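You operate a simulated robot arm through the tools that you are given. There is no shell and no other tool.

You are at the controls of a simulated robot arm. One attempt, no reset.

TASK
Set the small green die under the lens, light the lamp and turn the size knob to Small. Where these are worked on the way, their far stop is far enough and under half their travel is too little: lens.

Only the result counts: the job must be done as asked and must still hold three seconds after the hand-in. Knocking over, shifting, dropping, spilling or breaking anything else fails it.

THE ROBOT
A 6-joint arm with a three-finger gripper, fixed in place. Base frame: the origin is on the floor under the middle of its stand, x ahead of it, y to its left, z up. Units: mm, degrees, N and s.
It reaches about 1213 mm from its shoulder. Its first joint turns from -166.0 to 166.0 degrees. Payload 4.89 kg.
Tool frame: the origin (TCP) lies between the finger pads and is the grasp point; the fingertips stand 30 mm ahead of it; z points along the fingers, y is the line along which they close. The gripper opens to 164 mm; its body begins 125 mm behind the TCP.
Orientation is that of the tool frame in the base frame, as a unit quaternion [x, y, z, w]. With the fingers straight down and closing along the base's y, the tool's x points along the base's -x, its y along +y and its z along -z.

THE INTERFACE
- The arm moves only by the tool apply_moves. Its argument "series" is a list of rows, each an object of numbers (a shift or turn left out is 0, a gripper value left out holds the last): "x", "y", "z": the shift along the base's x, y, z in mm; "ax", "ay", "az": the turn, a rotation vector about the base's x, y, z in degrees; "claw": the finger opening in mm, from 0 to 164. In form: [{"x": .., "y": .., "z": .., "ax": .., "ay": .., "az": .., "claw": ..}, ...]. A call has 1 to 20 rows; each row shifts and turns the commanded pose from where the row before left it. A row lasts 0.2 s, in which the tool goes at most 50 mm and 8.6 degrees; a call with a longer step from one row to the next is refused whole, and so is a gripper value outside its range. A pose out of reach is approached as far as the arm can. The call stops where the force on the tool passes 50 N (or 10 N more than at its start, if that is more) or the arm is blocked; 0.2 s more then pass. Each finger travels about 108 mm/s and halts on what it meets, pressing with about 42 N; the grip force reading is that of the motor and also rises with nothing between the fingers. The clock runs only during rows and for 0.2 s after the last one: add rows that do not move to give the fingers time. It gives the time, the measured TCP pose, the force on the tool (base axes), the opening and the grip force at its end, in the units of the frame above (readings bear some noise), with the torque about the TCP (base axes, N m) and any sound that the robot's microphone picked up.
- Cameras (640 x 400 px; columns grow to the right, rows downward): "scene" is fixed at [54.4, -666.1, 1666.3]; the picture's right is [0.86, -0.52, 0.00], its down [-0.15, -0.25, -0.96] and it looks along [0.50, 0.82, -0.29] (base axes); focal length 314 px, centre (320, 200). "wrist" rides on the gripper at [76, -2, -152] in the tool frame; the picture's right is [0.02, 1.00, 0.00], its down [-0.88, 0.02, -0.47] and it looks along [-0.47, 0.01, 0.88] (tool axes); focal length 247 px, centre (320, 200). There is no depth. A picture from a camera that has moved, and an enlarged one, comes with that camera's place and axes in the base frame and with its lens. The place of the scene camera against the robot may be out by one fixed shift of up to 18 mm in any direction.
- camera(camera): a new picture of that camera. The clock stands still meanwhile.
- raise_lower(by): moves the trunk up (or, below 0, down) by that many mm; the arm rides with it, the base frame stays. It gives what a move gives, with no picture.
- enlarge(camera, box): a new picture of the part [left, top, right, bottom] of that camera's present view, enlarged. The clock stands still meanwhile.
- job_done(): hands the job in; it is judged then, once.

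Places have to be worked out from the pictures, the camera data and where the tool is seen. Open the gripper and draw the arm clear of the work before you hand the job in, unless the task says otherwise.

The tools are called after "Call:" by a JSON object that holds its "method" and its "body". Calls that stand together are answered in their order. apply_moves: Moves the arm, as the interface text tells. Its arguments: {"type":"object","properties":{"series":{"type":"array","items":{"type":"object","properties":{"x":{"type":"number"},"y":{"type":"number"},"z":{"type":"number"},"ax":{"type":"number"},"ay":{"type":"number"},"az":{"type":"number"},"claw":{"type":"number"}}}}},"required":["series"]} The other tools are called the same way: raise_lower (by) moves the trunk up or down; camera (camera) takes a picture; enlarge (camera, box) takes an enlarged picture of a part of a camera's view; job_done () hands the job in.

At the start:

```text
time: 0.0
position: [457.6, 434.0, 1359.4]
orientation: [0.0, 1.0, 0.001, -0.001]
wrist_force: [-0.6, 0.0, 0.0]
moment: [-0.01, -0.02, 0.0]
finger_gap: 163.9
grip_force: 0.1
trunk travel left (down, up): [-200.0, 190.0]
```

scene: 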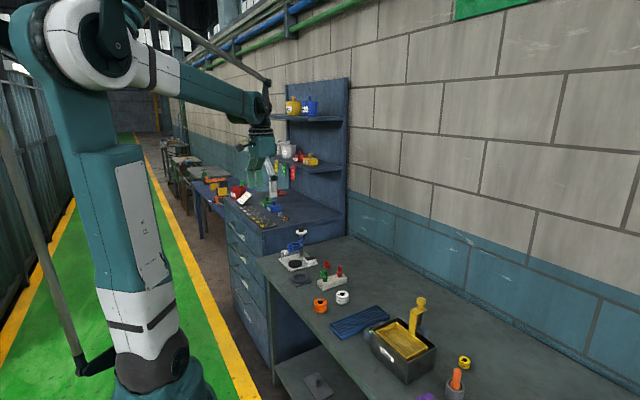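
wrist: 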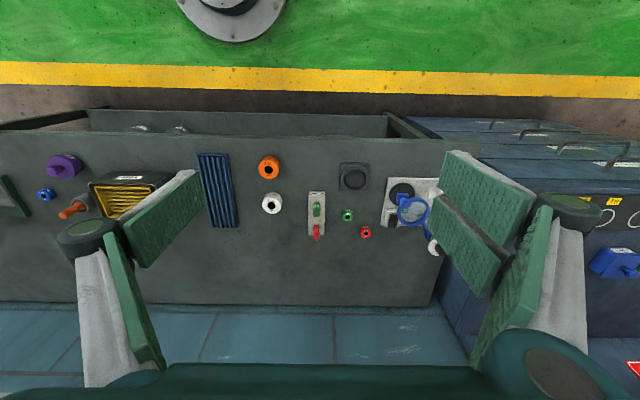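

I'll start by looking closely at the workbench from both cameras to find the lens, lamp, knob and dice.

Call:
{"method": "enlarge", "body": {"camera": "wrist", "box": [280, 140, 460, 260]}}

Call:
{"method": "enlarge", "body": {"camera": "scene", "box": [260, 220, 380, 320]}}

Call:
{"method": "enlarge", "body": {"camera": "wrist", "box": [0, 120, 320, 320]}}

Call:
{"method": "enlarge", "body": {"camera": "scene", "box": [200, 80, 360, 240]}}

```text
3.33 times, centred on (370, 200) of wrist
camera zoom: at [381.2, 432.6, 1511.2], right [-0.02, 1.0, 0.0], down [0.88, 0.02, 0.47], along [0.47, 0.01, -0.88], focal length 823 px, centre (153, 200)
```

zoom: 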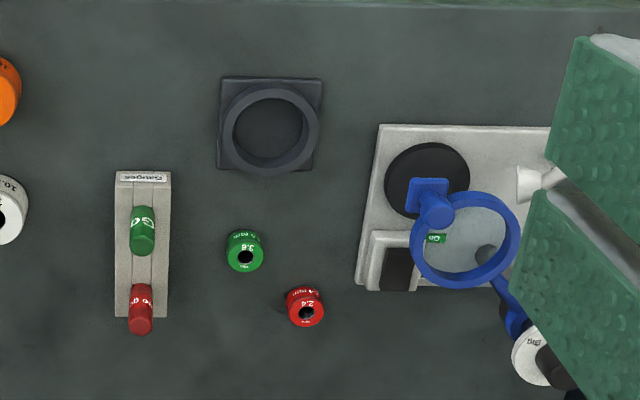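

```text
4.00 times, centred on (320, 270) of scene
camera zoom: at [54.4, -666.1, 1666.3], right [0.86, -0.52, 0.0], down [-0.15, -0.25, -0.96], along [0.5, 0.82, -0.29], focal length 1258 px, centre (320, -80)
```

zoom: 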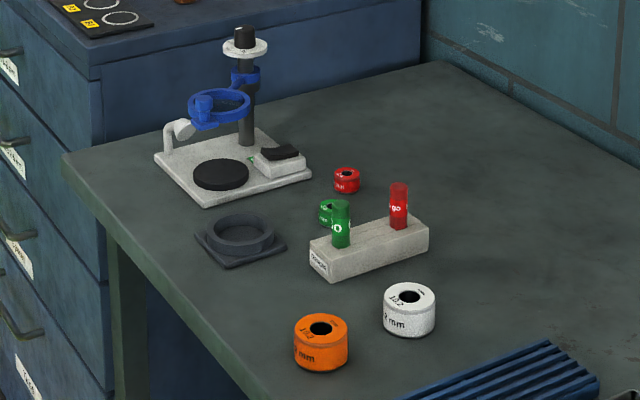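

```text
2.00 times, centred on (160, 220) of wrist
camera zoom: at [381.2, 432.6, 1511.2], right [-0.02, 1.0, 0.0], down [0.88, 0.02, 0.47], along [0.47, 0.01, -0.88], focal length 494 px, centre (640, 160)
```

zoom: 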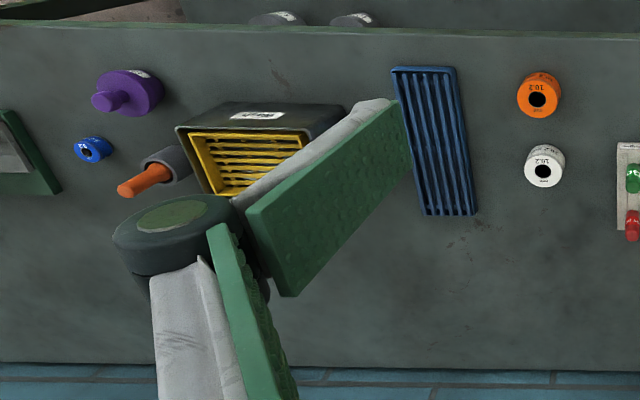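

```text
2.50 times, centred on (280, 160) of scene
camera zoom: at [54.4, -666.1, 1666.3], right [0.86, -0.52, 0.0], down [-0.15, -0.25, -0.96], along [0.5, 0.82, -0.29], focal length 786 px, centre (420, 300)
```

zoom: 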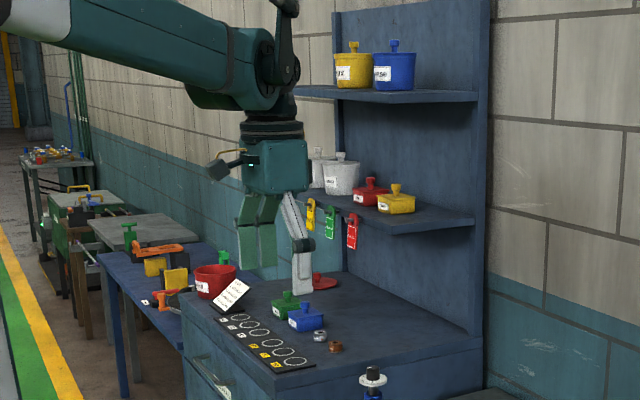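

The bench shows a magnifier stand (black stage disk, blue lens ring on a column, knob on top labelled "Big", a switch box) with the green 3.6 die roughly at (810, 555, 810). I'll move to get a better view of the stand from above.

Call:
{"method": "apply_moves", "body": {"series": [{"y": 40, "z": -15}, {"y": 40, "z": -15}, {"y": 40, "z": -15}, {"y": 40, "z": -15}, {"y": 30, "z": -15}, {}]}}

Call:
{"method": "camera", "body": {"camera": "wrist"}}

Call:
{"method": "enlarge", "body": {"camera": "wrist", "box": [200, 120, 440, 270]}}

```text
time: 1.4
position: [456.4, 623.6, 1280.4]
orientation: [0.0, 1.0, 0.0, 0.001]
wrist_force: [0.6, 0.5, -0.3]
moment: [-0.13, 0.05, 0.01]
finger_gap: 163.9
grip_force: 0.1
trunk travel left (down, up): [-200.0, 190.0]
```

```text
taken
camera wrist: at [379.5, 622.5, 1433.6], right [-0.02, 1.0, 0.0], down [0.88, 0.02, 0.47], along [0.47, 0.01, -0.88], focal length 247 px, centre (320, 200)
```

wrist: 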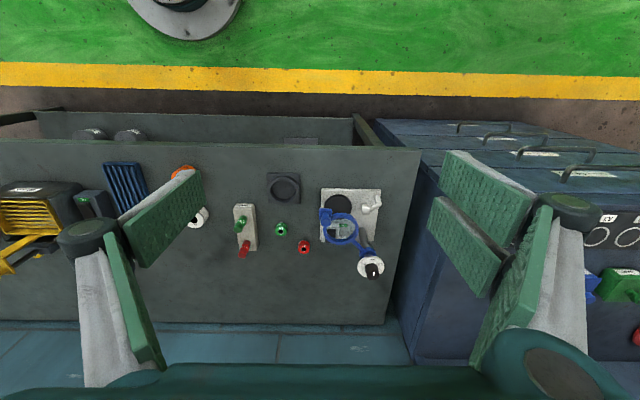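

```text
2.67 times, centred on (320, 195) of wrist
camera zoom: at [379.5, 622.5, 1433.6], right [-0.02, 1.0, 0.0], down [0.88, 0.02, 0.47], along [0.47, 0.01, -0.88], focal length 659 px, centre (320, 213)
```

zoom: 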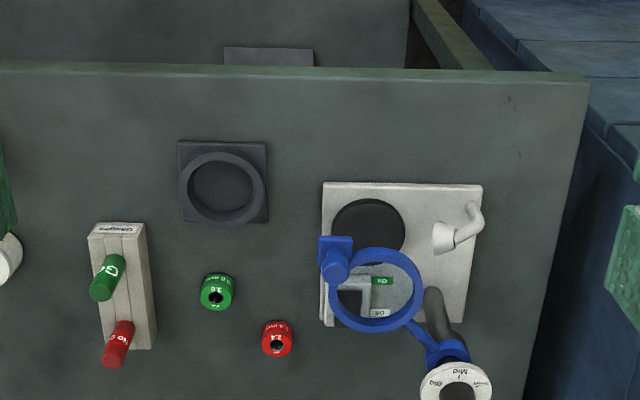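

The view shows the stand: stage disk, blue lens arm on the column (partly over the switch box), ON/OFF switch, and knob with Big/Mid/Small marks. I'll go lower for a closer view.

Call:
{"method": "apply_moves", "body": {"series": [{"x": 20, "y": 13, "z": -38}, {"x": 20, "y": 13, "z": -38}, {"x": 20, "y": 13, "z": -38}, {"x": 20, "y": 13, "z": -38}, {"x": 20, "y": 13, "z": -38}, {}]}}

Call:
{"method": "camera", "body": {"camera": "wrist"}}

Call:
{"method": "enlarge", "body": {"camera": "wrist", "box": [220, 120, 420, 245]}}

Call:
{"method": "enlarge", "body": {"camera": "wrist", "box": [320, 220, 440, 295]}}

```text
time: 2.8
position: [560.5, 689.0, 1090.2]
orientation: [0.0, 1.0, 0.001, 0.0]
wrist_force: [0.0, -0.2, -0.7]
moment: [-0.11, 0.06, -0.02]
finger_gap: 164.1
grip_force: 0.0
trunk travel left (down, up): [-200.0, 190.0]
```

```text
taken
camera wrist: at [483.4, 688.3, 1243.5], right [-0.02, 1.0, 0.0], down [0.88, 0.02, 0.47], along [0.47, 0.01, -0.88], focal length 247 px, centre (320, 200)
```

wrist: 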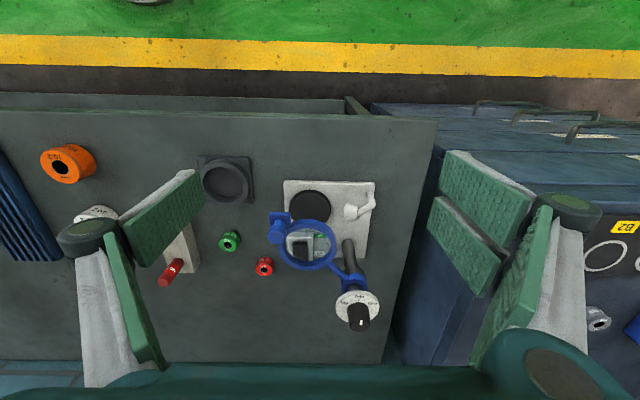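

```text
3.20 times, centred on (320, 182) of wrist
camera zoom: at [483.4, 688.3, 1243.5], right [-0.02, 1.0, 0.0], down [0.88, 0.02, 0.47], along [0.47, 0.01, -0.88], focal length 790 px, centre (320, 256)
```

zoom: 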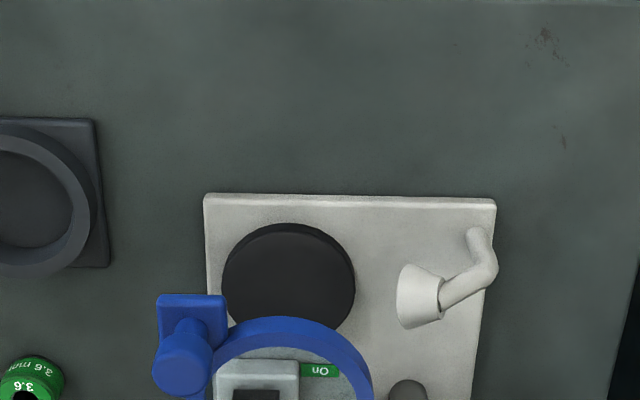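

```text
5.33 times, centred on (380, 258) of wrist
camera zoom: at [483.4, 688.3, 1243.5], right [-0.02, 1.0, 0.0], down [0.88, 0.02, 0.47], along [0.47, 0.01, -0.88], focal length 1317 px, centre (0, -107)
```

zoom: 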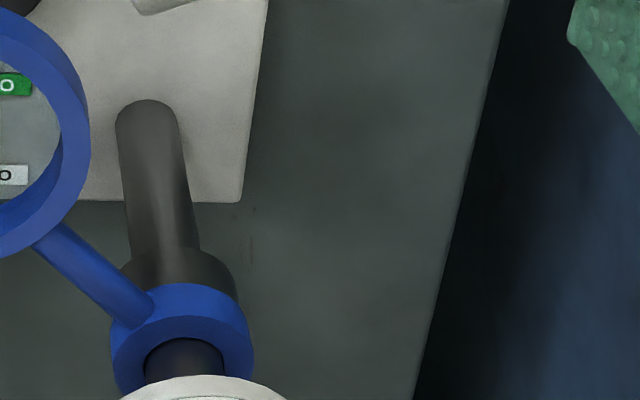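

The lens currently hangs over the switch box while the stage is mostly uncovered. Let me look at the gripper fingers and the stand from the scene camera, zoomed.

Call:
{"method": "enlarge", "body": {"camera": "scene", "box": [230, 150, 350, 225]}}

Call:
{"method": "enlarge", "body": {"camera": "scene", "box": [270, 220, 350, 270]}}

Call:
{"method": "enlarge", "body": {"camera": "scene", "box": [320, 250, 360, 295]}}

Call:
{"method": "enlarge", "body": {"camera": "wrist", "box": [260, 200, 340, 280]}}

Call:
{"method": "enlarge", "body": {"camera": "wrist", "box": [320, 250, 400, 340]}}

```text
5.33 times, centred on (290, 188) of scene
camera zoom: at [54.4, -666.1, 1666.3], right [0.86, -0.52, 0.0], down [-0.15, -0.25, -0.96], along [0.5, 0.82, -0.29], focal length 1677 px, centre (480, 267)
```

zoom: 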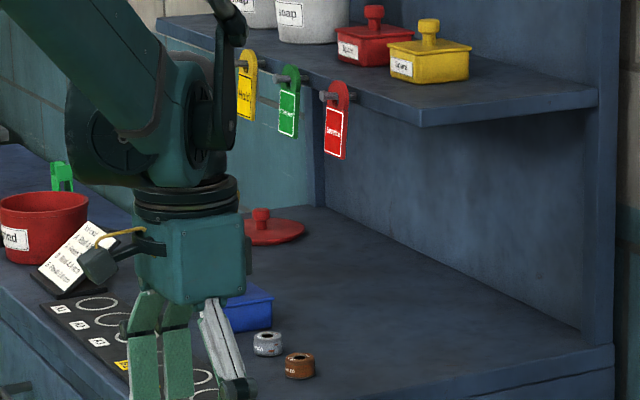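

```text
8.00 times, centred on (310, 245) of scene
camera zoom: at [54.4, -666.1, 1666.3], right [0.86, -0.52, 0.0], down [-0.15, -0.25, -0.96], along [0.5, 0.82, -0.29], focal length 2516 px, centre (400, -160)
```

zoom: 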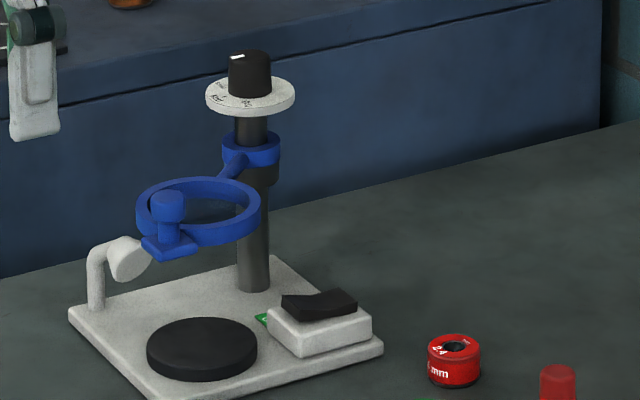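

```text
8.89 times, centred on (340, 272) of scene
camera zoom: at [54.4, -666.1, 1666.3], right [0.86, -0.52, 0.0], down [-0.15, -0.25, -0.96], along [0.5, 0.82, -0.29], focal length 2795 px, centre (142, -444)
```

zoom: 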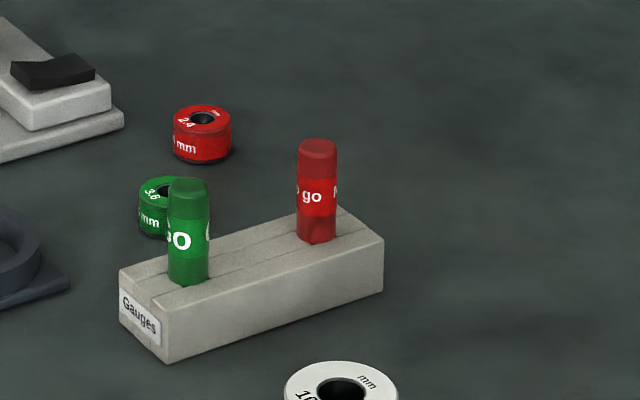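

```text
5.00 times, centred on (300, 240) of wrist
camera zoom: at [483.4, 688.3, 1243.5], right [-0.02, 1.0, 0.0], down [0.88, 0.02, 0.47], along [0.47, 0.01, -0.88], focal length 1235 px, centre (420, 0)
```

zoom: 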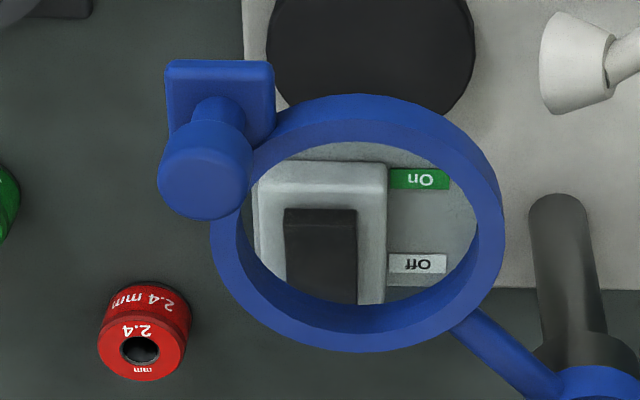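

```text
4.44 times, centred on (360, 295) of wrist
camera zoom: at [483.4, 688.3, 1243.5], right [-0.02, 1.0, 0.0], down [0.88, 0.02, 0.47], along [0.47, 0.01, -0.88], focal length 1098 px, centre (142, -222)
```

zoom: 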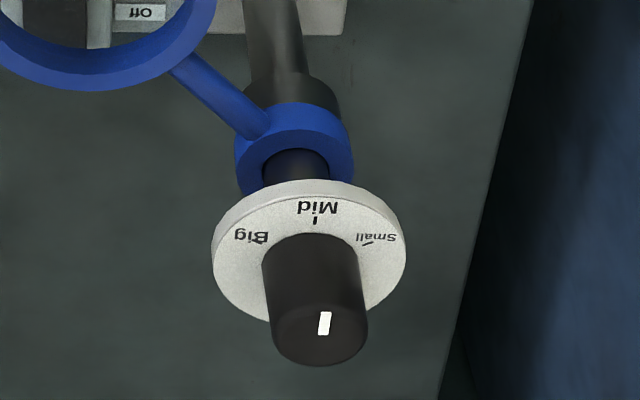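

Knob pointer is at Mid now; Small lies clockwise (from above). Rough estimates: knob top ≈ (798, 750, 1022), stage ≈ (715, 676, ~855), die ≈ (780, 525, ~865). I'll move toward the die for a close, accurate look.

Call:
{"method": "apply_moves", "body": {"series": [{"y": -45}, {"y": -45}, {"x": 30, "y": -35}, {"x": 35, "y": -25, "z": -20}, {"x": 35, "z": -35}, {"x": 40, "z": -30}, {}]}}

Call:
{"method": "camera", "body": {"camera": "wrist"}}

Call:
{"method": "enlarge", "body": {"camera": "wrist", "box": [240, 125, 400, 225]}}

Call:
{"method": "enlarge", "body": {"camera": "wrist", "box": [360, 100, 520, 200]}}

```text
time: 4.4
position: [698.3, 539.0, 1006.0]
orientation: [0.0, 1.0, 0.0, 0.0]
wrist_force: [0.9, 0.6, -0.3]
moment: [-0.12, 0.08, -0.02]
finger_gap: 163.8
grip_force: 0.0
trunk travel left (down, up): [-200.0, 190.0]
```

```text
taken
camera wrist: at [621.7, 538.6, 1159.3], right [-0.02, 1.0, 0.0], down [0.88, 0.02, 0.47], along [0.47, 0.01, -0.88], focal length 247 px, centre (320, 200)
```

wrist: 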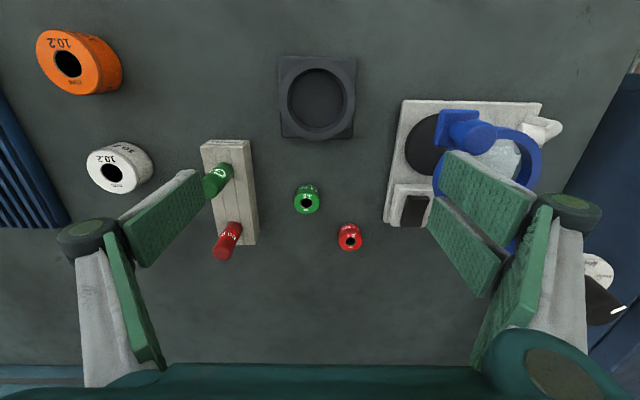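

```text
4.00 times, centred on (320, 175) of wrist
camera zoom: at [621.7, 538.6, 1159.3], right [-0.02, 1.0, 0.0], down [0.88, 0.02, 0.47], along [0.47, 0.01, -0.88], focal length 988 px, centre (320, 300)
```

zoom: 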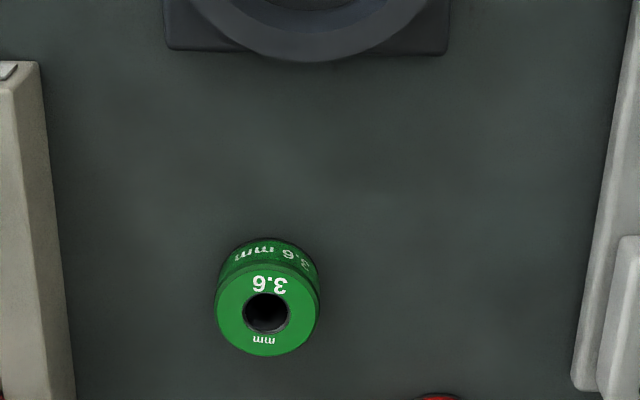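

```text
4.00 times, centred on (440, 150) of wrist
camera zoom: at [621.7, 538.6, 1159.3], right [-0.02, 1.0, 0.0], down [0.88, 0.02, 0.47], along [0.47, 0.01, -0.88], focal length 988 px, centre (-160, 400)
```

zoom: 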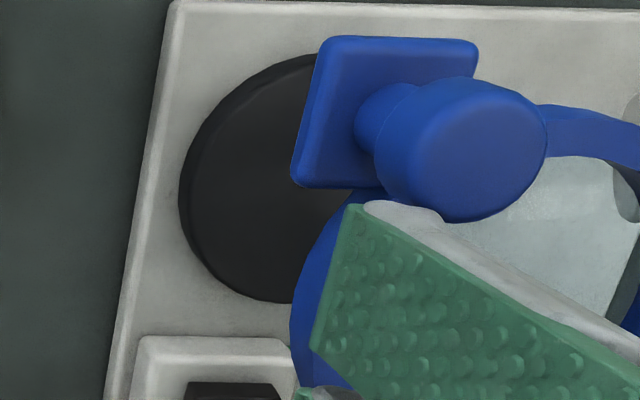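

The newest view plus earlier ones put the lens ring at about (695, 676, 974) – directly above the stage disk at about (694, 676, 868) – so it must be swung aside to set the die, then swung back. First I raise, narrow the claw and turn 90° so the single finger goes on the +x side, clear of the red die and the gauge rack.

Call:
{"method": "apply_moves", "body": {"series": [{"z": 30, "claw": 90}, {"z": 30}, {"x": 8, "y": -2, "az": 8.2}, {"x": 8, "y": -2, "az": 8.2}, {"x": 8, "y": -2, "az": 8.2}, {"x": 8, "y": -2, "az": 8.2}, {"x": 8, "y": -2, "az": 8.2}, {"x": 8, "y": -2, "az": 8.2}, {"x": 8, "y": -2, "az": 8.2}, {"x": 8, "y": -2, "az": 8.2}, {"x": 8, "az": 8.2}, {"x": 8, "az": 8.2}, {"x": 5, "az": 8.0}, {}]}}

Call:
{"method": "camera", "body": {"camera": "wrist"}}

Call:
{"method": "camera", "body": {"camera": "scene"}}

```text
time: 7.4
position: [782.2, 524.0, 1069.1]
orientation: [0.707, -0.707, 0.0, 0.0]
wrist_force: [-0.4, 0.1, 0.3]
moment: [-0.02, -0.01, 0.03]
finger_gap: 90.1
grip_force: 0.0
trunk travel left (down, up): [-200.0, 190.0]
```

```text
taken
camera wrist: at [784.1, 447.0, 1220.7], right [-1.0, -0.02, 0.0], down [-0.02, 0.88, 0.47], along [-0.01, 0.47, -0.88], focal length 247 px, centre (320, 200)
```

wrist: 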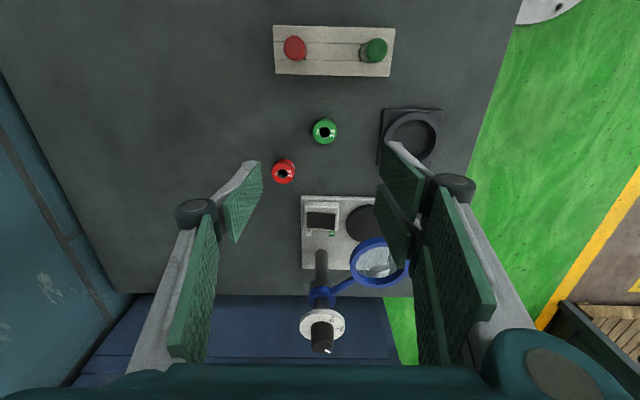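

```text
taken
```

scene: 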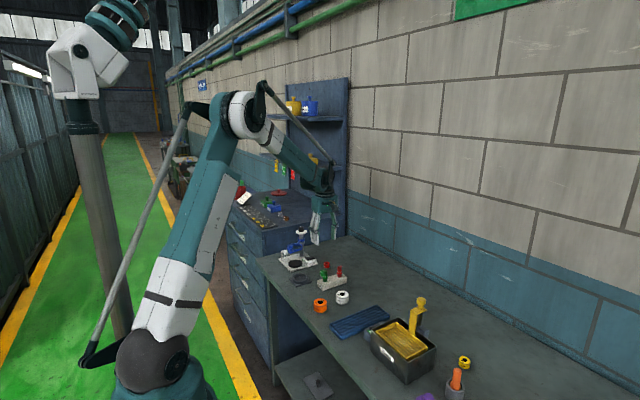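

Good cross view. I'll enlarge to measure die, stage, lens and switch from this side.

Call:
{"method": "enlarge", "body": {"camera": "wrist", "box": [260, 110, 390, 191]}}

Call:
{"method": "enlarge", "body": {"camera": "wrist", "box": [290, 190, 420, 300]}}

Call:
{"method": "enlarge", "body": {"camera": "wrist", "box": [290, 280, 380, 360]}}

Call:
{"method": "enlarge", "body": {"camera": "scene", "box": [260, 160, 380, 280]}}

```text
4.92 times, centred on (325, 150) of wrist
camera zoom: at [784.1, 447.0, 1220.7], right [-1.0, -0.02, 0.0], down [-0.02, 0.88, 0.47], along [-0.01, 0.47, -0.88], focal length 1216 px, centre (295, 444)
```

zoom: 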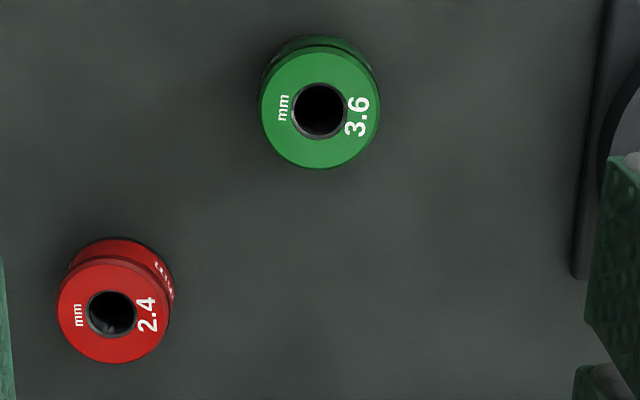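

```text
3.64 times, centred on (355, 245) of wrist
camera zoom: at [784.1, 447.0, 1220.7], right [-1.0, -0.02, 0.0], down [-0.02, 0.88, 0.47], along [-0.01, 0.47, -0.88], focal length 898 px, centre (193, 36)
```

zoom: 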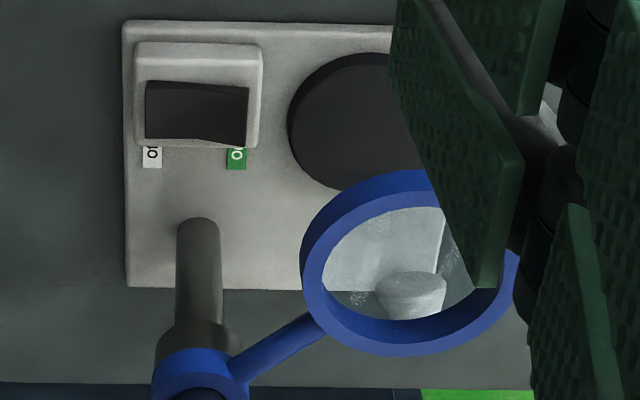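

```text
5.00 times, centred on (335, 320) of wrist
camera zoom: at [784.1, 447.0, 1220.7], right [-1.0, -0.02, 0.0], down [-0.02, 0.88, 0.47], along [-0.01, 0.47, -0.88], focal length 1235 px, centre (245, -400)
```

zoom: 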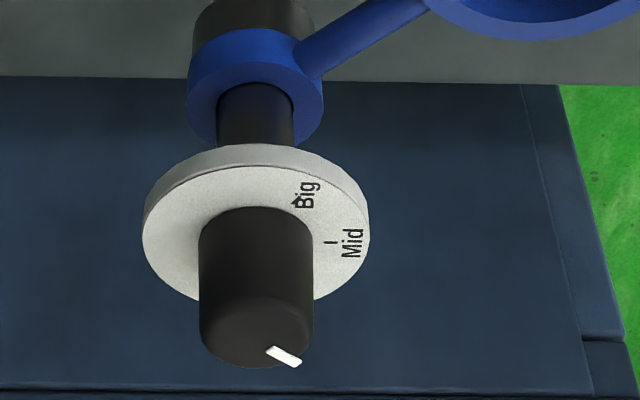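

```text
3.33 times, centred on (320, 220) of scene
camera zoom: at [54.4, -666.1, 1666.3], right [0.86, -0.52, 0.0], down [-0.15, -0.25, -0.96], along [0.5, 0.82, -0.29], focal length 1048 px, centre (320, 133)
```

zoom: 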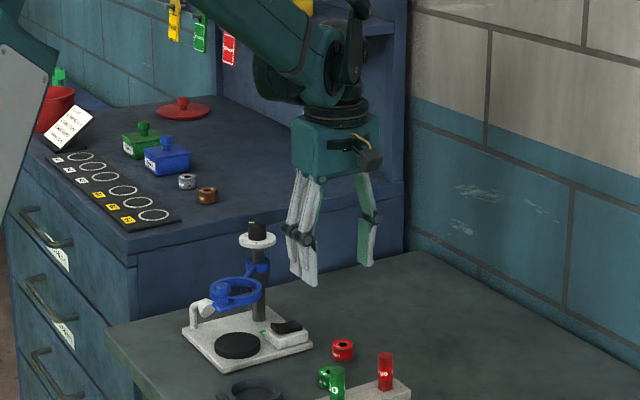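

Cross-measuring from two orthogonal views: die top at ≈(775.7, 524, 878), red die at ≈(837, 585), lens ≈(700, 676, 968) over stage ≈(700, 675, 880), column ≈(777, 746). I'll descend above the die with a 70 mm opening, staying above its top.

Call:
{"method": "apply_moves", "body": {"series": [{"x": -6.5, "z": -30, "claw": 72}, {"z": -35}, {"z": -35}, {"z": -35}, {"z": -8}, {}]}}

Call:
{"method": "camera", "body": {"camera": "wrist"}}

Call:
{"method": "enlarge", "body": {"camera": "scene", "box": [300, 220, 380, 300]}}

```text
time: 8.8
position: [776.6, 523.1, 925.5]
orientation: [0.708, -0.706, 0.0, 0.0]
wrist_force: [0.2, 0.7, -0.7]
moment: [-0.03, 0.07, 0.0]
finger_gap: 72.3
grip_force: 0.1
trunk travel left (down, up): [-200.0, 190.0]
```

```text
taken
camera wrist: at [777.4, 447.1, 1078.5], right [-1.0, -0.02, 0.0], down [-0.02, 0.88, 0.47], along [-0.01, 0.47, -0.88], focal length 247 px, centre (320, 200)
```

wrist: 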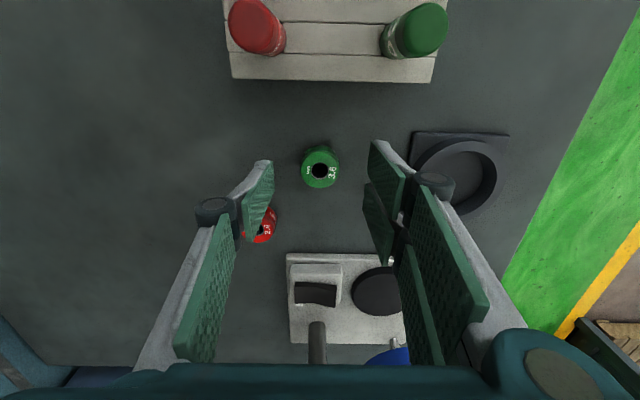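

```text
5.00 times, centred on (340, 260) of scene
camera zoom: at [54.4, -666.1, 1666.3], right [0.86, -0.52, 0.0], down [-0.15, -0.25, -0.96], along [0.5, 0.82, -0.29], focal length 1572 px, centre (220, -100)
```

zoom: 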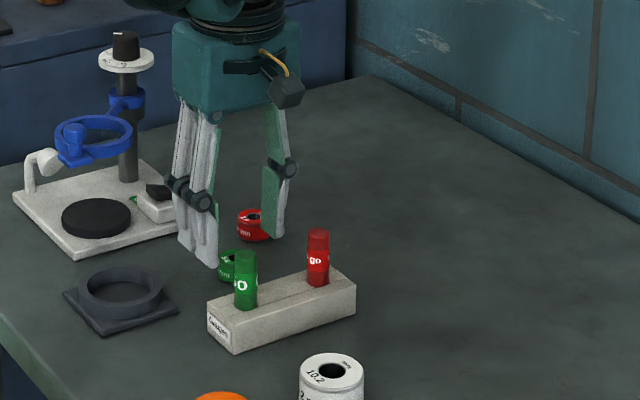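

Alignment looks good laterally. I'll enlarge the die here for a precise size/height estimate before descending.

Call:
{"method": "enlarge", "body": {"camera": "wrist", "box": [270, 140, 370, 202]}}

Call:
{"method": "enlarge", "body": {"camera": "wrist", "box": [280, 240, 420, 330]}}

```text
6.40 times, centred on (320, 171) of wrist
camera zoom: at [777.4, 447.1, 1078.5], right [-1.0, -0.02, 0.0], down [-0.02, 0.88, 0.47], along [-0.01, 0.47, -0.88], focal length 1581 px, centre (320, 386)
```

zoom: 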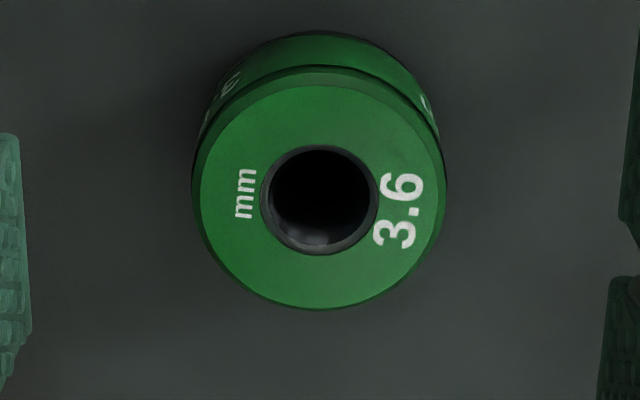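

```text
4.44 times, centred on (350, 285) of wrist
camera zoom: at [777.4, 447.1, 1078.5], right [-1.0, -0.02, 0.0], down [-0.02, 0.88, 0.47], along [-0.01, 0.47, -0.88], focal length 1098 px, centre (187, -178)
```

zoom: 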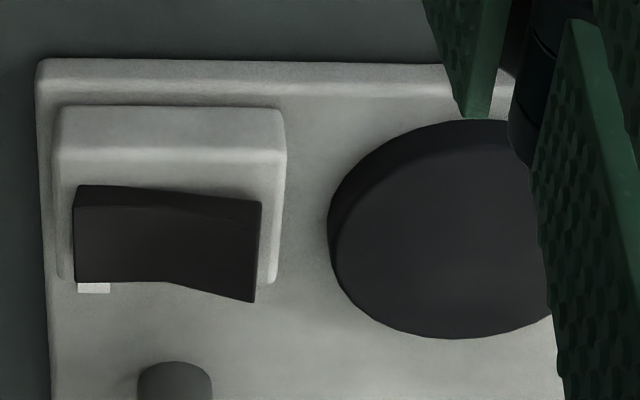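

Die is ~33 mm across, top ≈ 882, bench ≈ 862. I descend slowly so the fingertips reach ≈ 868, watching force.

Call:
{"method": "apply_moves", "body": {"series": [{"z": -6}, {"z": -6}, {"z": -5}, {"z": -5}, {"z": -5}, {}]}}

Call:
{"method": "camera", "body": {"camera": "wrist"}}

Call:
{"method": "enlarge", "body": {"camera": "scene", "box": [310, 250, 370, 290]}}

```text
time: 10.2
position: [776.5, 521.6, 898.7]
orientation: [-0.707, 0.707, -0.001, 0.0]
wrist_force: [-0.8, 0.6, 0.4]
moment: [0.01, -0.03, -0.02]
finger_gap: 72.0
grip_force: 0.1
trunk travel left (down, up): [-200.0, 190.0]
```

```text
taken
camera wrist: at [777.6, 447.2, 1051.1], right [-1.0, -0.02, 0.0], down [-0.02, 0.88, 0.47], along [-0.01, 0.47, -0.88], focal length 247 px, centre (320, 200)
```

wrist: 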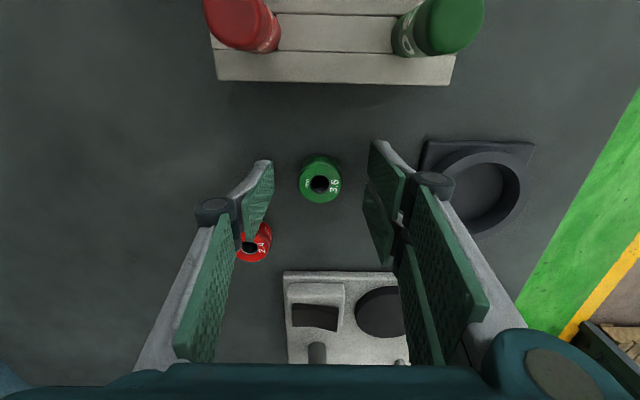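

```text
10.00 times, centred on (340, 270) of scene
camera zoom: at [54.4, -666.1, 1666.3], right [0.86, -0.52, 0.0], down [-0.15, -0.25, -0.96], along [0.5, 0.82, -0.29], focal length 3144 px, centre (120, -500)
```

zoom: 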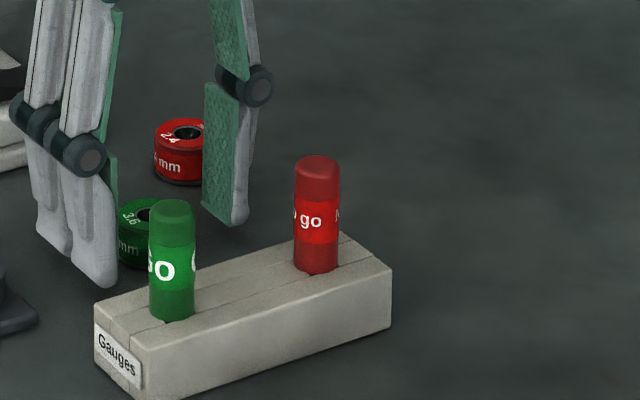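

Nothing touched yet. I'll feel for the bench with small downward steps, so the grip gets enough overlap on the die.

Call:
{"method": "apply_moves", "body": {"series": [{"z": -2}, {"z": -2}, {"z": -2}, {}]}}

```text
time: 11.2
position: [777.6, 522.1, 893.7]
orientation: [-0.707, 0.707, 0.0, 0.0]
wrist_force: [-0.2, 0.0, -0.2]
moment: [-0.02, -0.03, -0.01]
finger_gap: 71.8
grip_force: 0.0
trunk travel left (down, up): [-200.0, 190.0]
```

Call:
{"method": "enlarge", "body": {"camera": "scene", "box": [305, 255, 345, 285]}}

Call:
{"method": "enlarge", "body": {"camera": "wrist", "box": [240, 140, 420, 252]}}

```text
13.33 times, centred on (325, 270) of scene
camera zoom: at [54.4, -666.1, 1666.3], right [0.86, -0.52, 0.0], down [-0.15, -0.25, -0.96], along [0.5, 0.82, -0.29], focal length 4193 px, centre (253, -733)
```

zoom: 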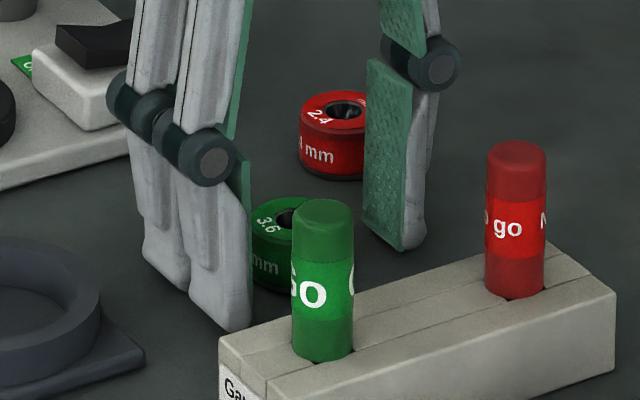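

```text
3.56 times, centred on (330, 196) of wrist
camera zoom: at [777.7, 446.9, 1044.8], right [-1.0, -0.02, 0.0], down [-0.02, 0.88, 0.47], along [-0.01, 0.47, -0.88], focal length 878 px, centre (284, 214)
```

zoom: 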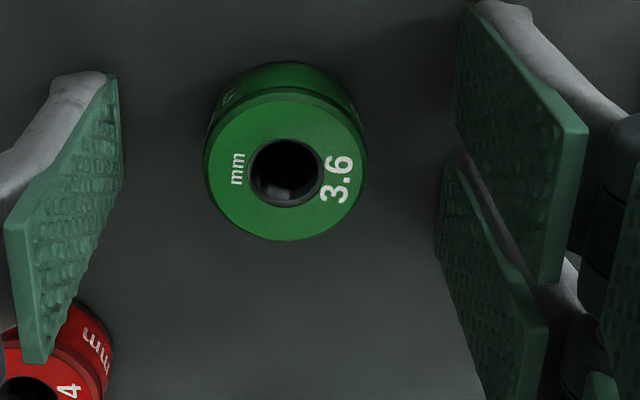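

Still no contact with tips nominally at ~864. I continue down in small steps until the bench is felt or I'm at most 6 mm lower.

Call:
{"method": "apply_moves", "body": {"series": [{"z": -2}, {"z": -2}, {}]}}

```text
time: 12.0
position: [776.3, 521.5, 888.6]
orientation: [-0.707, 0.707, 0.0, 0.0]
wrist_force: [-0.3, 0.8, -0.2]
moment: [-0.01, 0.01, 0.03]
finger_gap: 72.0
grip_force: 0.0
trunk travel left (down, up): [-200.0, 190.0]
```

Tips are ≈859, giving about 20 mm overlap on the die; that is enough. I close on it now.

Call:
{"method": "apply_moves", "body": {"series": [{"claw": 10}, {}, {}, {}]}}

Call:
{"method": "camera", "body": {"camera": "wrist"}}

```text
time: 13.0
position: [775.7, 521.2, 889.4]
orientation: [0.708, -0.706, 0.0, 0.0]
wrist_force: [-3.0, 1.1, 14.8]
moment: [0.07, 0.13, 0.05]
finger_gap: 32.4
grip_force: 42.3
trunk travel left (down, up): [-200.0, 190.0]
```

```text
taken
camera wrist: at [776.9, 446.7, 1041.8], right [-1.0, -0.02, 0.0], down [-0.02, 0.88, 0.47], along [-0.01, 0.47, -0.88], focal length 247 px, centre (320, 200)
```

wrist: 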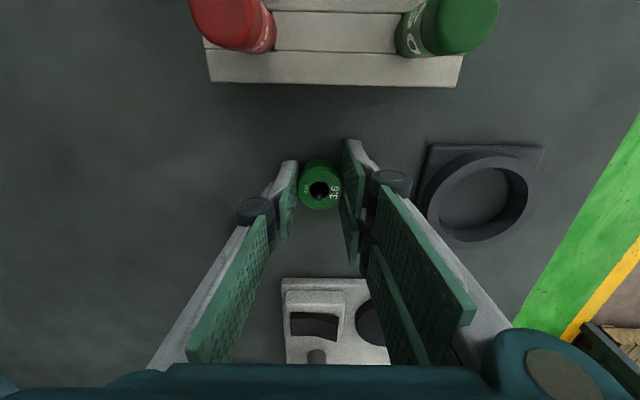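

The die grips fine (gap 32.4 mm), so this approach works, but the lens must be swung aside first. I release it, lift straight up, and go look at the lens handle near (661, 639, 999) with the tool turned so the closing axis is tangent to the lens swing.

Call:
{"method": "apply_moves", "body": {"series": [{"claw": 72}, {}, {"z": 10}, {"z": 35}, {"z": 45}, {"z": 45}, {"z": 45}, {}]}}

Call:
{"method": "camera", "body": {"camera": "wrist"}}

```text
time: 14.8
position: [773.8, 524.4, 1071.9]
orientation: [0.707, -0.707, 0.0, 0.0]
wrist_force: [-0.5, -0.3, 0.4]
moment: [0.05, -0.07, 0.02]
finger_gap: 72.2
grip_force: 0.0
trunk travel left (down, up): [-200.0, 190.0]
```

```text
taken
camera wrist: at [775.1, 447.4, 1223.5], right [-1.0, -0.02, 0.0], down [-0.02, 0.88, 0.47], along [-0.01, 0.47, -0.88], focal length 247 px, centre (320, 200)
```

wrist: 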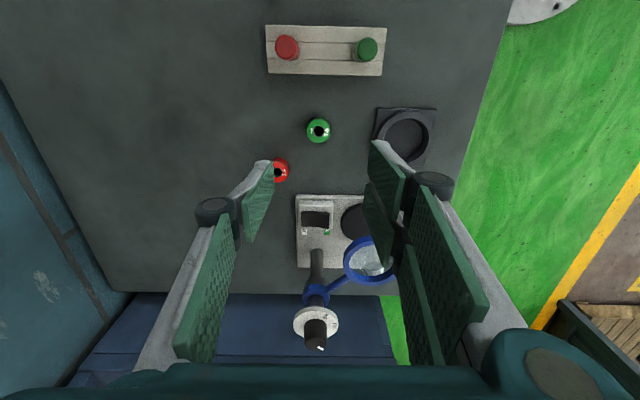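

Die still standing in place. Now move over the lens handle at safe height, turning −47° on the way.

Call:
{"method": "apply_moves", "body": {"series": [{"x": -20, "y": 18, "az": -8}, {"x": -20, "y": 18, "az": -8}, {"x": -20, "y": 18, "az": -8}, {"x": -20, "y": 18, "az": -8}, {"x": -20, "y": 18, "az": -8}, {"x": -17, "y": 16, "az": -7.3}, {}]}}

Call:
{"method": "camera", "body": {"camera": "wrist"}}

Call:
{"method": "enlarge", "body": {"camera": "wrist", "box": [250, 120, 410, 220]}}

Call:
{"method": "enlarge", "body": {"camera": "wrist", "box": [280, 220, 400, 310]}}

```text
time: 16.4
position: [658.1, 629.8, 1070.4]
orientation: [-0.364, 0.931, 0.0, -0.001]
wrist_force: [0.3, 0.6, 1.0]
moment: [0.01, 0.01, -0.01]
finger_gap: 72.1
grip_force: 0.1
trunk travel left (down, up): [-200.0, 190.0]
```

```text
taken
camera wrist: at [602.3, 577.3, 1222.1], right [-0.69, 0.72, 0.0], down [0.63, 0.61, 0.47], along [0.34, 0.33, -0.88], focal length 247 px, centre (320, 200)
```

wrist: 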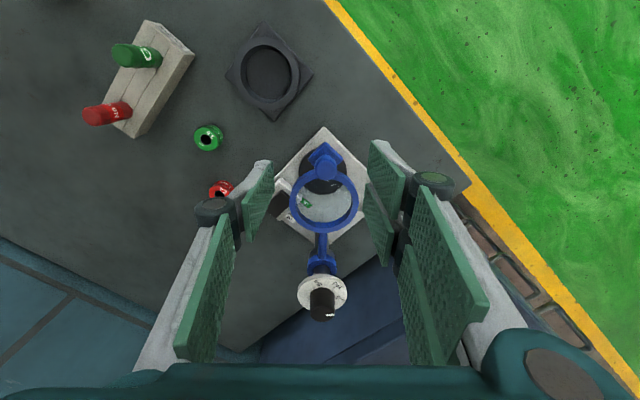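

```text
4.00 times, centred on (330, 170) of wrist
camera zoom: at [602.3, 577.3, 1222.1], right [-0.69, 0.72, 0.0], down [0.63, 0.61, 0.47], along [0.34, 0.33, -0.88], focal length 988 px, centre (280, 320)
```

zoom: 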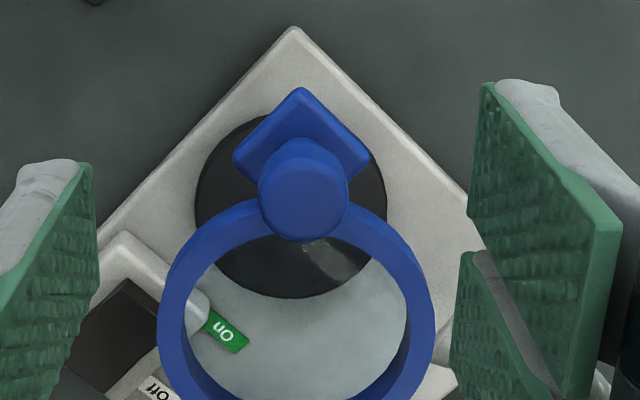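

```text
4.44 times, centred on (340, 265) of wrist
camera zoom: at [602.3, 577.3, 1222.1], right [-0.69, 0.72, 0.0], down [0.63, 0.61, 0.47], along [0.34, 0.33, -0.88], focal length 1098 px, centre (231, -89)
```

zoom: 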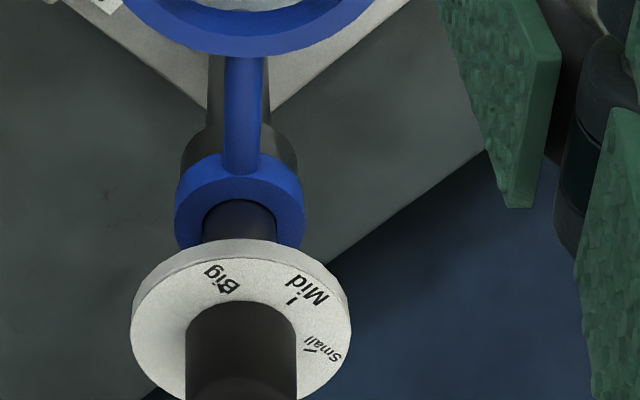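

In this view the column, arm, ring and handle line up with the image vertical, and the lens is indeed above the stage. Handle top ≈ (659, 640, 999). I centre the open fingers over the handle and go down partway, with a smaller opening.

Call:
{"method": "apply_moves", "body": {"series": [{"x": -2.3, "y": 6, "z": -15, "claw": 52}, {"z": -15}, {"z": -10}, {}]}}

Call:
{"method": "camera", "body": {"camera": "wrist"}}

Call:
{"method": "enlarge", "body": {"camera": "scene", "box": [270, 210, 340, 270]}}

```text
time: 17.4
position: [657.4, 635.7, 1028.9]
orientation: [-0.364, 0.931, -0.001, 0.0]
wrist_force: [0.6, 0.1, -0.5]
moment: [-0.05, 0.01, -0.01]
finger_gap: 52.2
grip_force: 0.1
trunk travel left (down, up): [-200.0, 190.0]
```

```text
taken
camera wrist: at [601.1, 582.9, 1181.7], right [-0.69, 0.72, 0.0], down [0.63, 0.61, 0.47], along [0.34, 0.33, -0.88], focal length 247 px, centre (320, 200)
```

wrist: 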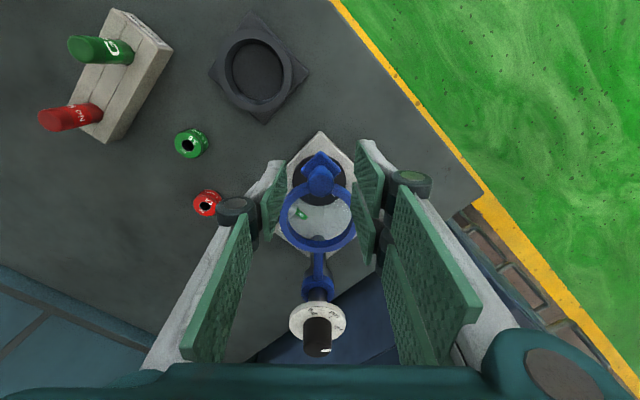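

```text
6.67 times, centred on (305, 240) of scene
camera zoom: at [54.4, -666.1, 1666.3], right [0.86, -0.52, 0.0], down [-0.15, -0.25, -0.96], along [0.5, 0.82, -0.29], focal length 2096 px, centre (420, -67)
```

zoom: 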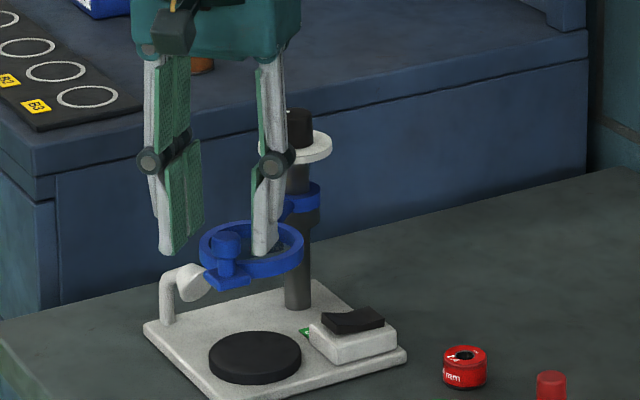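

The handle sits between the fingers. I lower the tips to just around the handle head (above the ring), narrow the gap, and try a first 12° of swing counterclockwise.

Call:
{"method": "apply_moves", "body": {"series": [{"z": -7}, {"z": -7, "claw": 38}, {}, {"x": 5.88, "y": -6.14, "az": 3}, {"x": 6.2, "y": -5.81, "az": 3}, {"x": 6.5, "y": -5.49, "az": 3}, {"x": 6.77, "y": -5.15, "az": 3}, {}]}}

Call:
{"method": "camera", "body": {"camera": "wrist"}}

Call:
{"method": "enlarge", "body": {"camera": "scene", "box": [270, 210, 340, 270]}}

```text
time: 18.9
position: [670.4, 623.7, 1014.6]
orientation: [-0.444, 0.896, 0.004, -0.001]
wrist_force: [-26.4, 25.5, -0.3]
moment: [0.61, 0.44, 0.1]
finger_gap: 51.9
grip_force: 17.1
trunk travel left (down, up): [-200.0, 190.0]
stopped in row 7: the force on the tool passed its limit at 55 N (the readings are from after the stop); the commanded pose is now the measured one
```

```text
taken
camera wrist: at [625.6, 562.2, 1167.3], right [-0.81, 0.59, 0.01], down [0.52, 0.71, 0.48], along [0.28, 0.39, -0.88], focal length 247 px, centre (320, 200)
```

wrist: 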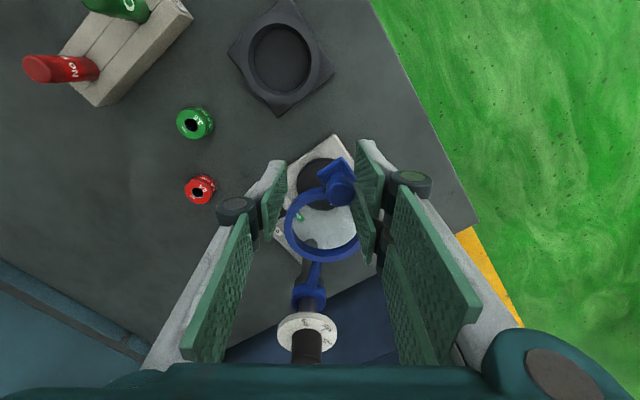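

```text
6.67 times, centred on (305, 240) of scene
camera zoom: at [54.4, -666.1, 1666.3], right [0.86, -0.52, 0.0], down [-0.15, -0.25, -0.96], along [0.5, 0.82, -0.29], focal length 2096 px, centre (420, -67)
```

zoom: 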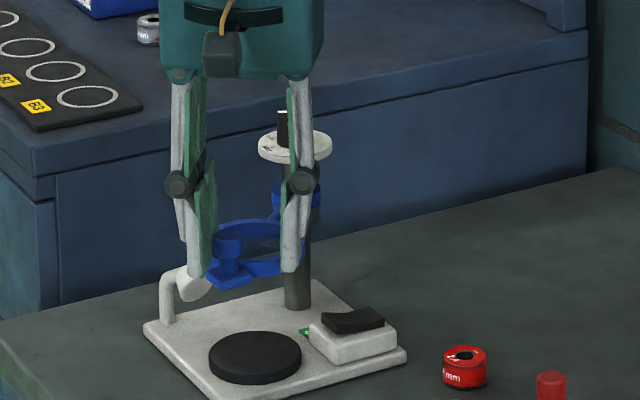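

Counterclockwise is blocked (it is already against that stop), so the lens must swing the other way. I back off from the handle, rise clear, and check the stand has not shifted and where the cabinet is.

Call:
{"method": "apply_moves", "body": {"series": [{"x": -5, "y": 5, "claw": 52}, {"x": -5, "y": 5}, {"z": 15}, {"z": 25}, {"z": 30}, {}]}}

Call:
{"method": "camera", "body": {"camera": "wrist"}}

Call:
{"method": "enlarge", "body": {"camera": "wrist", "box": [250, 120, 410, 220]}}

Call:
{"method": "enlarge", "body": {"camera": "scene", "box": [270, 210, 340, 270]}}

```text
time: 20.3
position: [663.4, 631.1, 1084.4]
orientation: [-0.443, 0.897, 0.002, 0.0]
wrist_force: [-0.6, -0.1, 0.6]
moment: [0.01, -0.01, 0.03]
finger_gap: 51.9
grip_force: 0.1
trunk travel left (down, up): [-200.0, 190.0]
```

```text
taken
camera wrist: at [617.8, 569.9, 1236.2], right [-0.81, 0.59, 0.0], down [0.52, 0.71, 0.47], along [0.28, 0.39, -0.88], focal length 247 px, centre (320, 200)
```

wrist: 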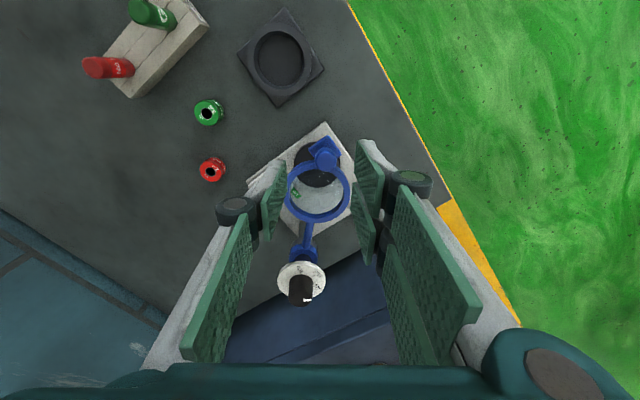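

```text
4.00 times, centred on (330, 170) of wrist
camera zoom: at [617.8, 569.9, 1236.2], right [-0.81, 0.59, 0.0], down [0.52, 0.71, 0.47], along [0.28, 0.39, -0.88], focal length 988 px, centre (280, 320)
```

zoom: 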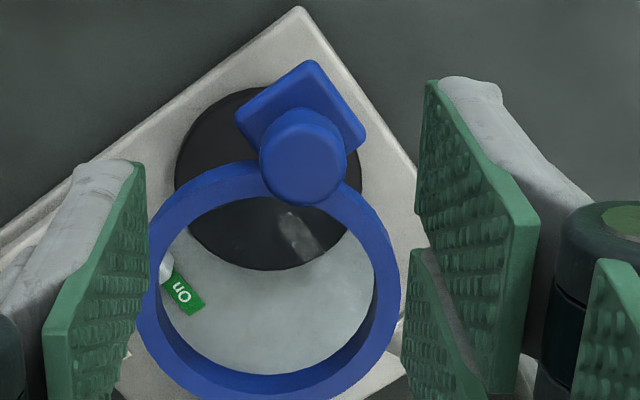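

```text
6.67 times, centred on (305, 240) of scene
camera zoom: at [54.4, -666.1, 1666.3], right [0.86, -0.52, 0.0], down [-0.15, -0.25, -0.96], along [0.5, 0.82, -0.29], focal length 2096 px, centre (420, -67)
```

zoom: 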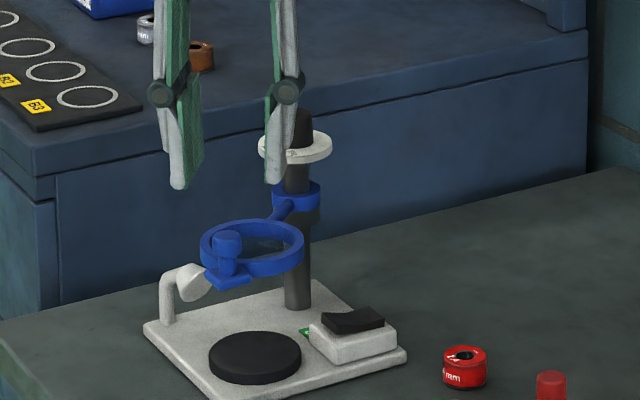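

The lens and stand are unchanged. Since the lens will swing clockwise toward the cabinet, I take a higher view to measure the cabinet's side and top.

Call:
{"method": "apply_moves", "body": {"series": [{"y": 25, "z": 30}, {"y": 25, "z": 30}, {"y": 20, "z": 30}, {"z": 30}, {}]}}

Call:
{"method": "camera", "body": {"camera": "wrist"}}

Call:
{"method": "enlarge", "body": {"camera": "wrist", "box": [260, 170, 420, 300]}}

```text
time: 21.5
position: [663.1, 699.8, 1205.4]
orientation: [-0.443, 0.897, 0.002, 0.0]
wrist_force: [-0.1, 0.1, -0.1]
moment: [0.01, -0.05, -0.01]
finger_gap: 52.2
grip_force: 0.0
trunk travel left (down, up): [-200.0, 190.0]
```

```text
taken
camera wrist: at [618.3, 638.5, 1356.9], right [-0.81, 0.59, 0.0], down [0.52, 0.71, 0.47], along [0.28, 0.39, -0.88], focal length 247 px, centre (320, 200)
```

wrist: 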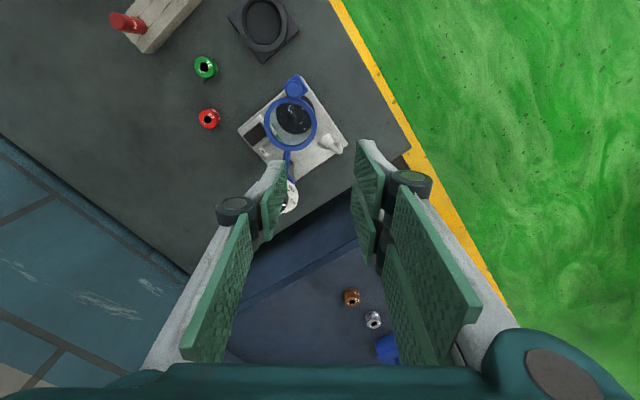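

```text
3.08 times, centred on (340, 235) of wrist
camera zoom: at [618.3, 638.5, 1356.9], right [-0.81, 0.59, 0.0], down [0.52, 0.71, 0.47], along [0.28, 0.39, -0.88], focal length 760 px, centre (258, 92)
```

zoom: 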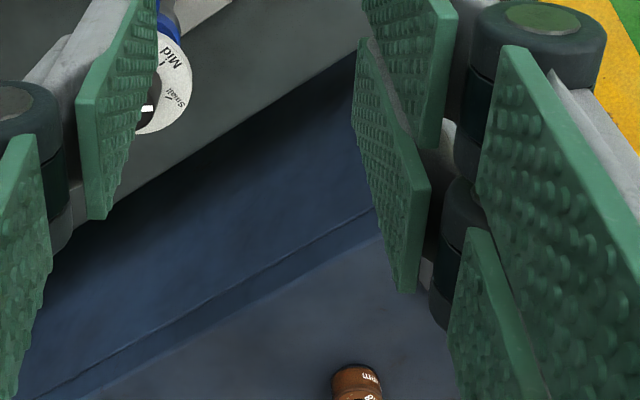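

Cabinet: side at y≈928, top z≈983, so a clockwise swing has room and the fingertips (at ~988) stay above it. I go back to the handle, 10 mm further outward radially, with yaw restored, and lower around it again.

Call:
{"method": "apply_moves", "body": {"series": [{"x": -2.6, "y": -16.8, "z": -36, "az": -3}, {"x": -2.6, "y": -16.8, "z": -36, "az": -3}, {"x": -2.6, "y": -16.8, "z": -36, "az": -3}, {"x": -2.6, "y": -16.8, "z": -36, "az": -3}, {}]}}

Call:
{"method": "camera", "body": {"camera": "wrist"}}

Call:
{"method": "enlarge", "body": {"camera": "wrist", "box": [250, 120, 410, 220]}}

```text
time: 22.7
position: [654.7, 632.6, 1059.3]
orientation: [-0.345, 0.938, 0.003, 0.0]
wrist_force: [0.7, 0.9, 0.0]
moment: [0.0, -0.01, 0.02]
finger_gap: 51.9
grip_force: 0.1
trunk travel left (down, up): [-200.0, 190.0]
```

```text
taken
camera wrist: at [597.1, 581.7, 1211.9], right [-0.67, 0.75, 0.0], down [0.66, 0.58, 0.47], along [0.35, 0.32, -0.88], focal length 247 px, centre (320, 200)
```

wrist: 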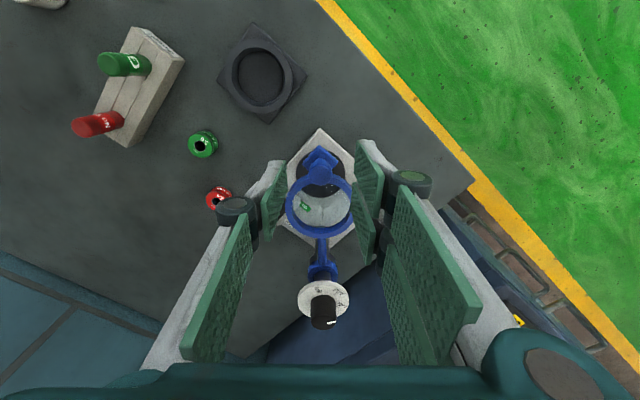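

```text
4.00 times, centred on (330, 170) of wrist
camera zoom: at [597.1, 581.7, 1211.9], right [-0.67, 0.75, 0.0], down [0.66, 0.58, 0.47], along [0.35, 0.32, -0.88], focal length 988 px, centre (280, 320)
```

zoom: 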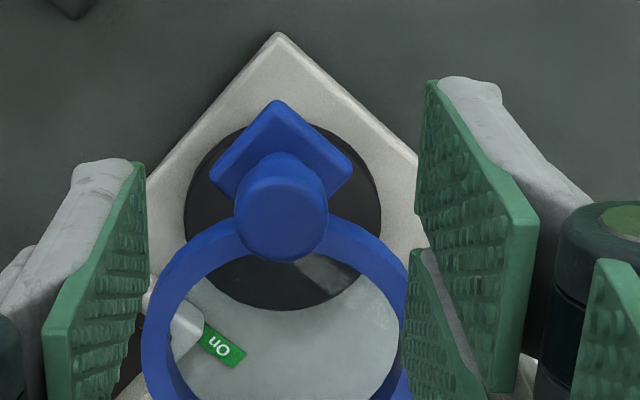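

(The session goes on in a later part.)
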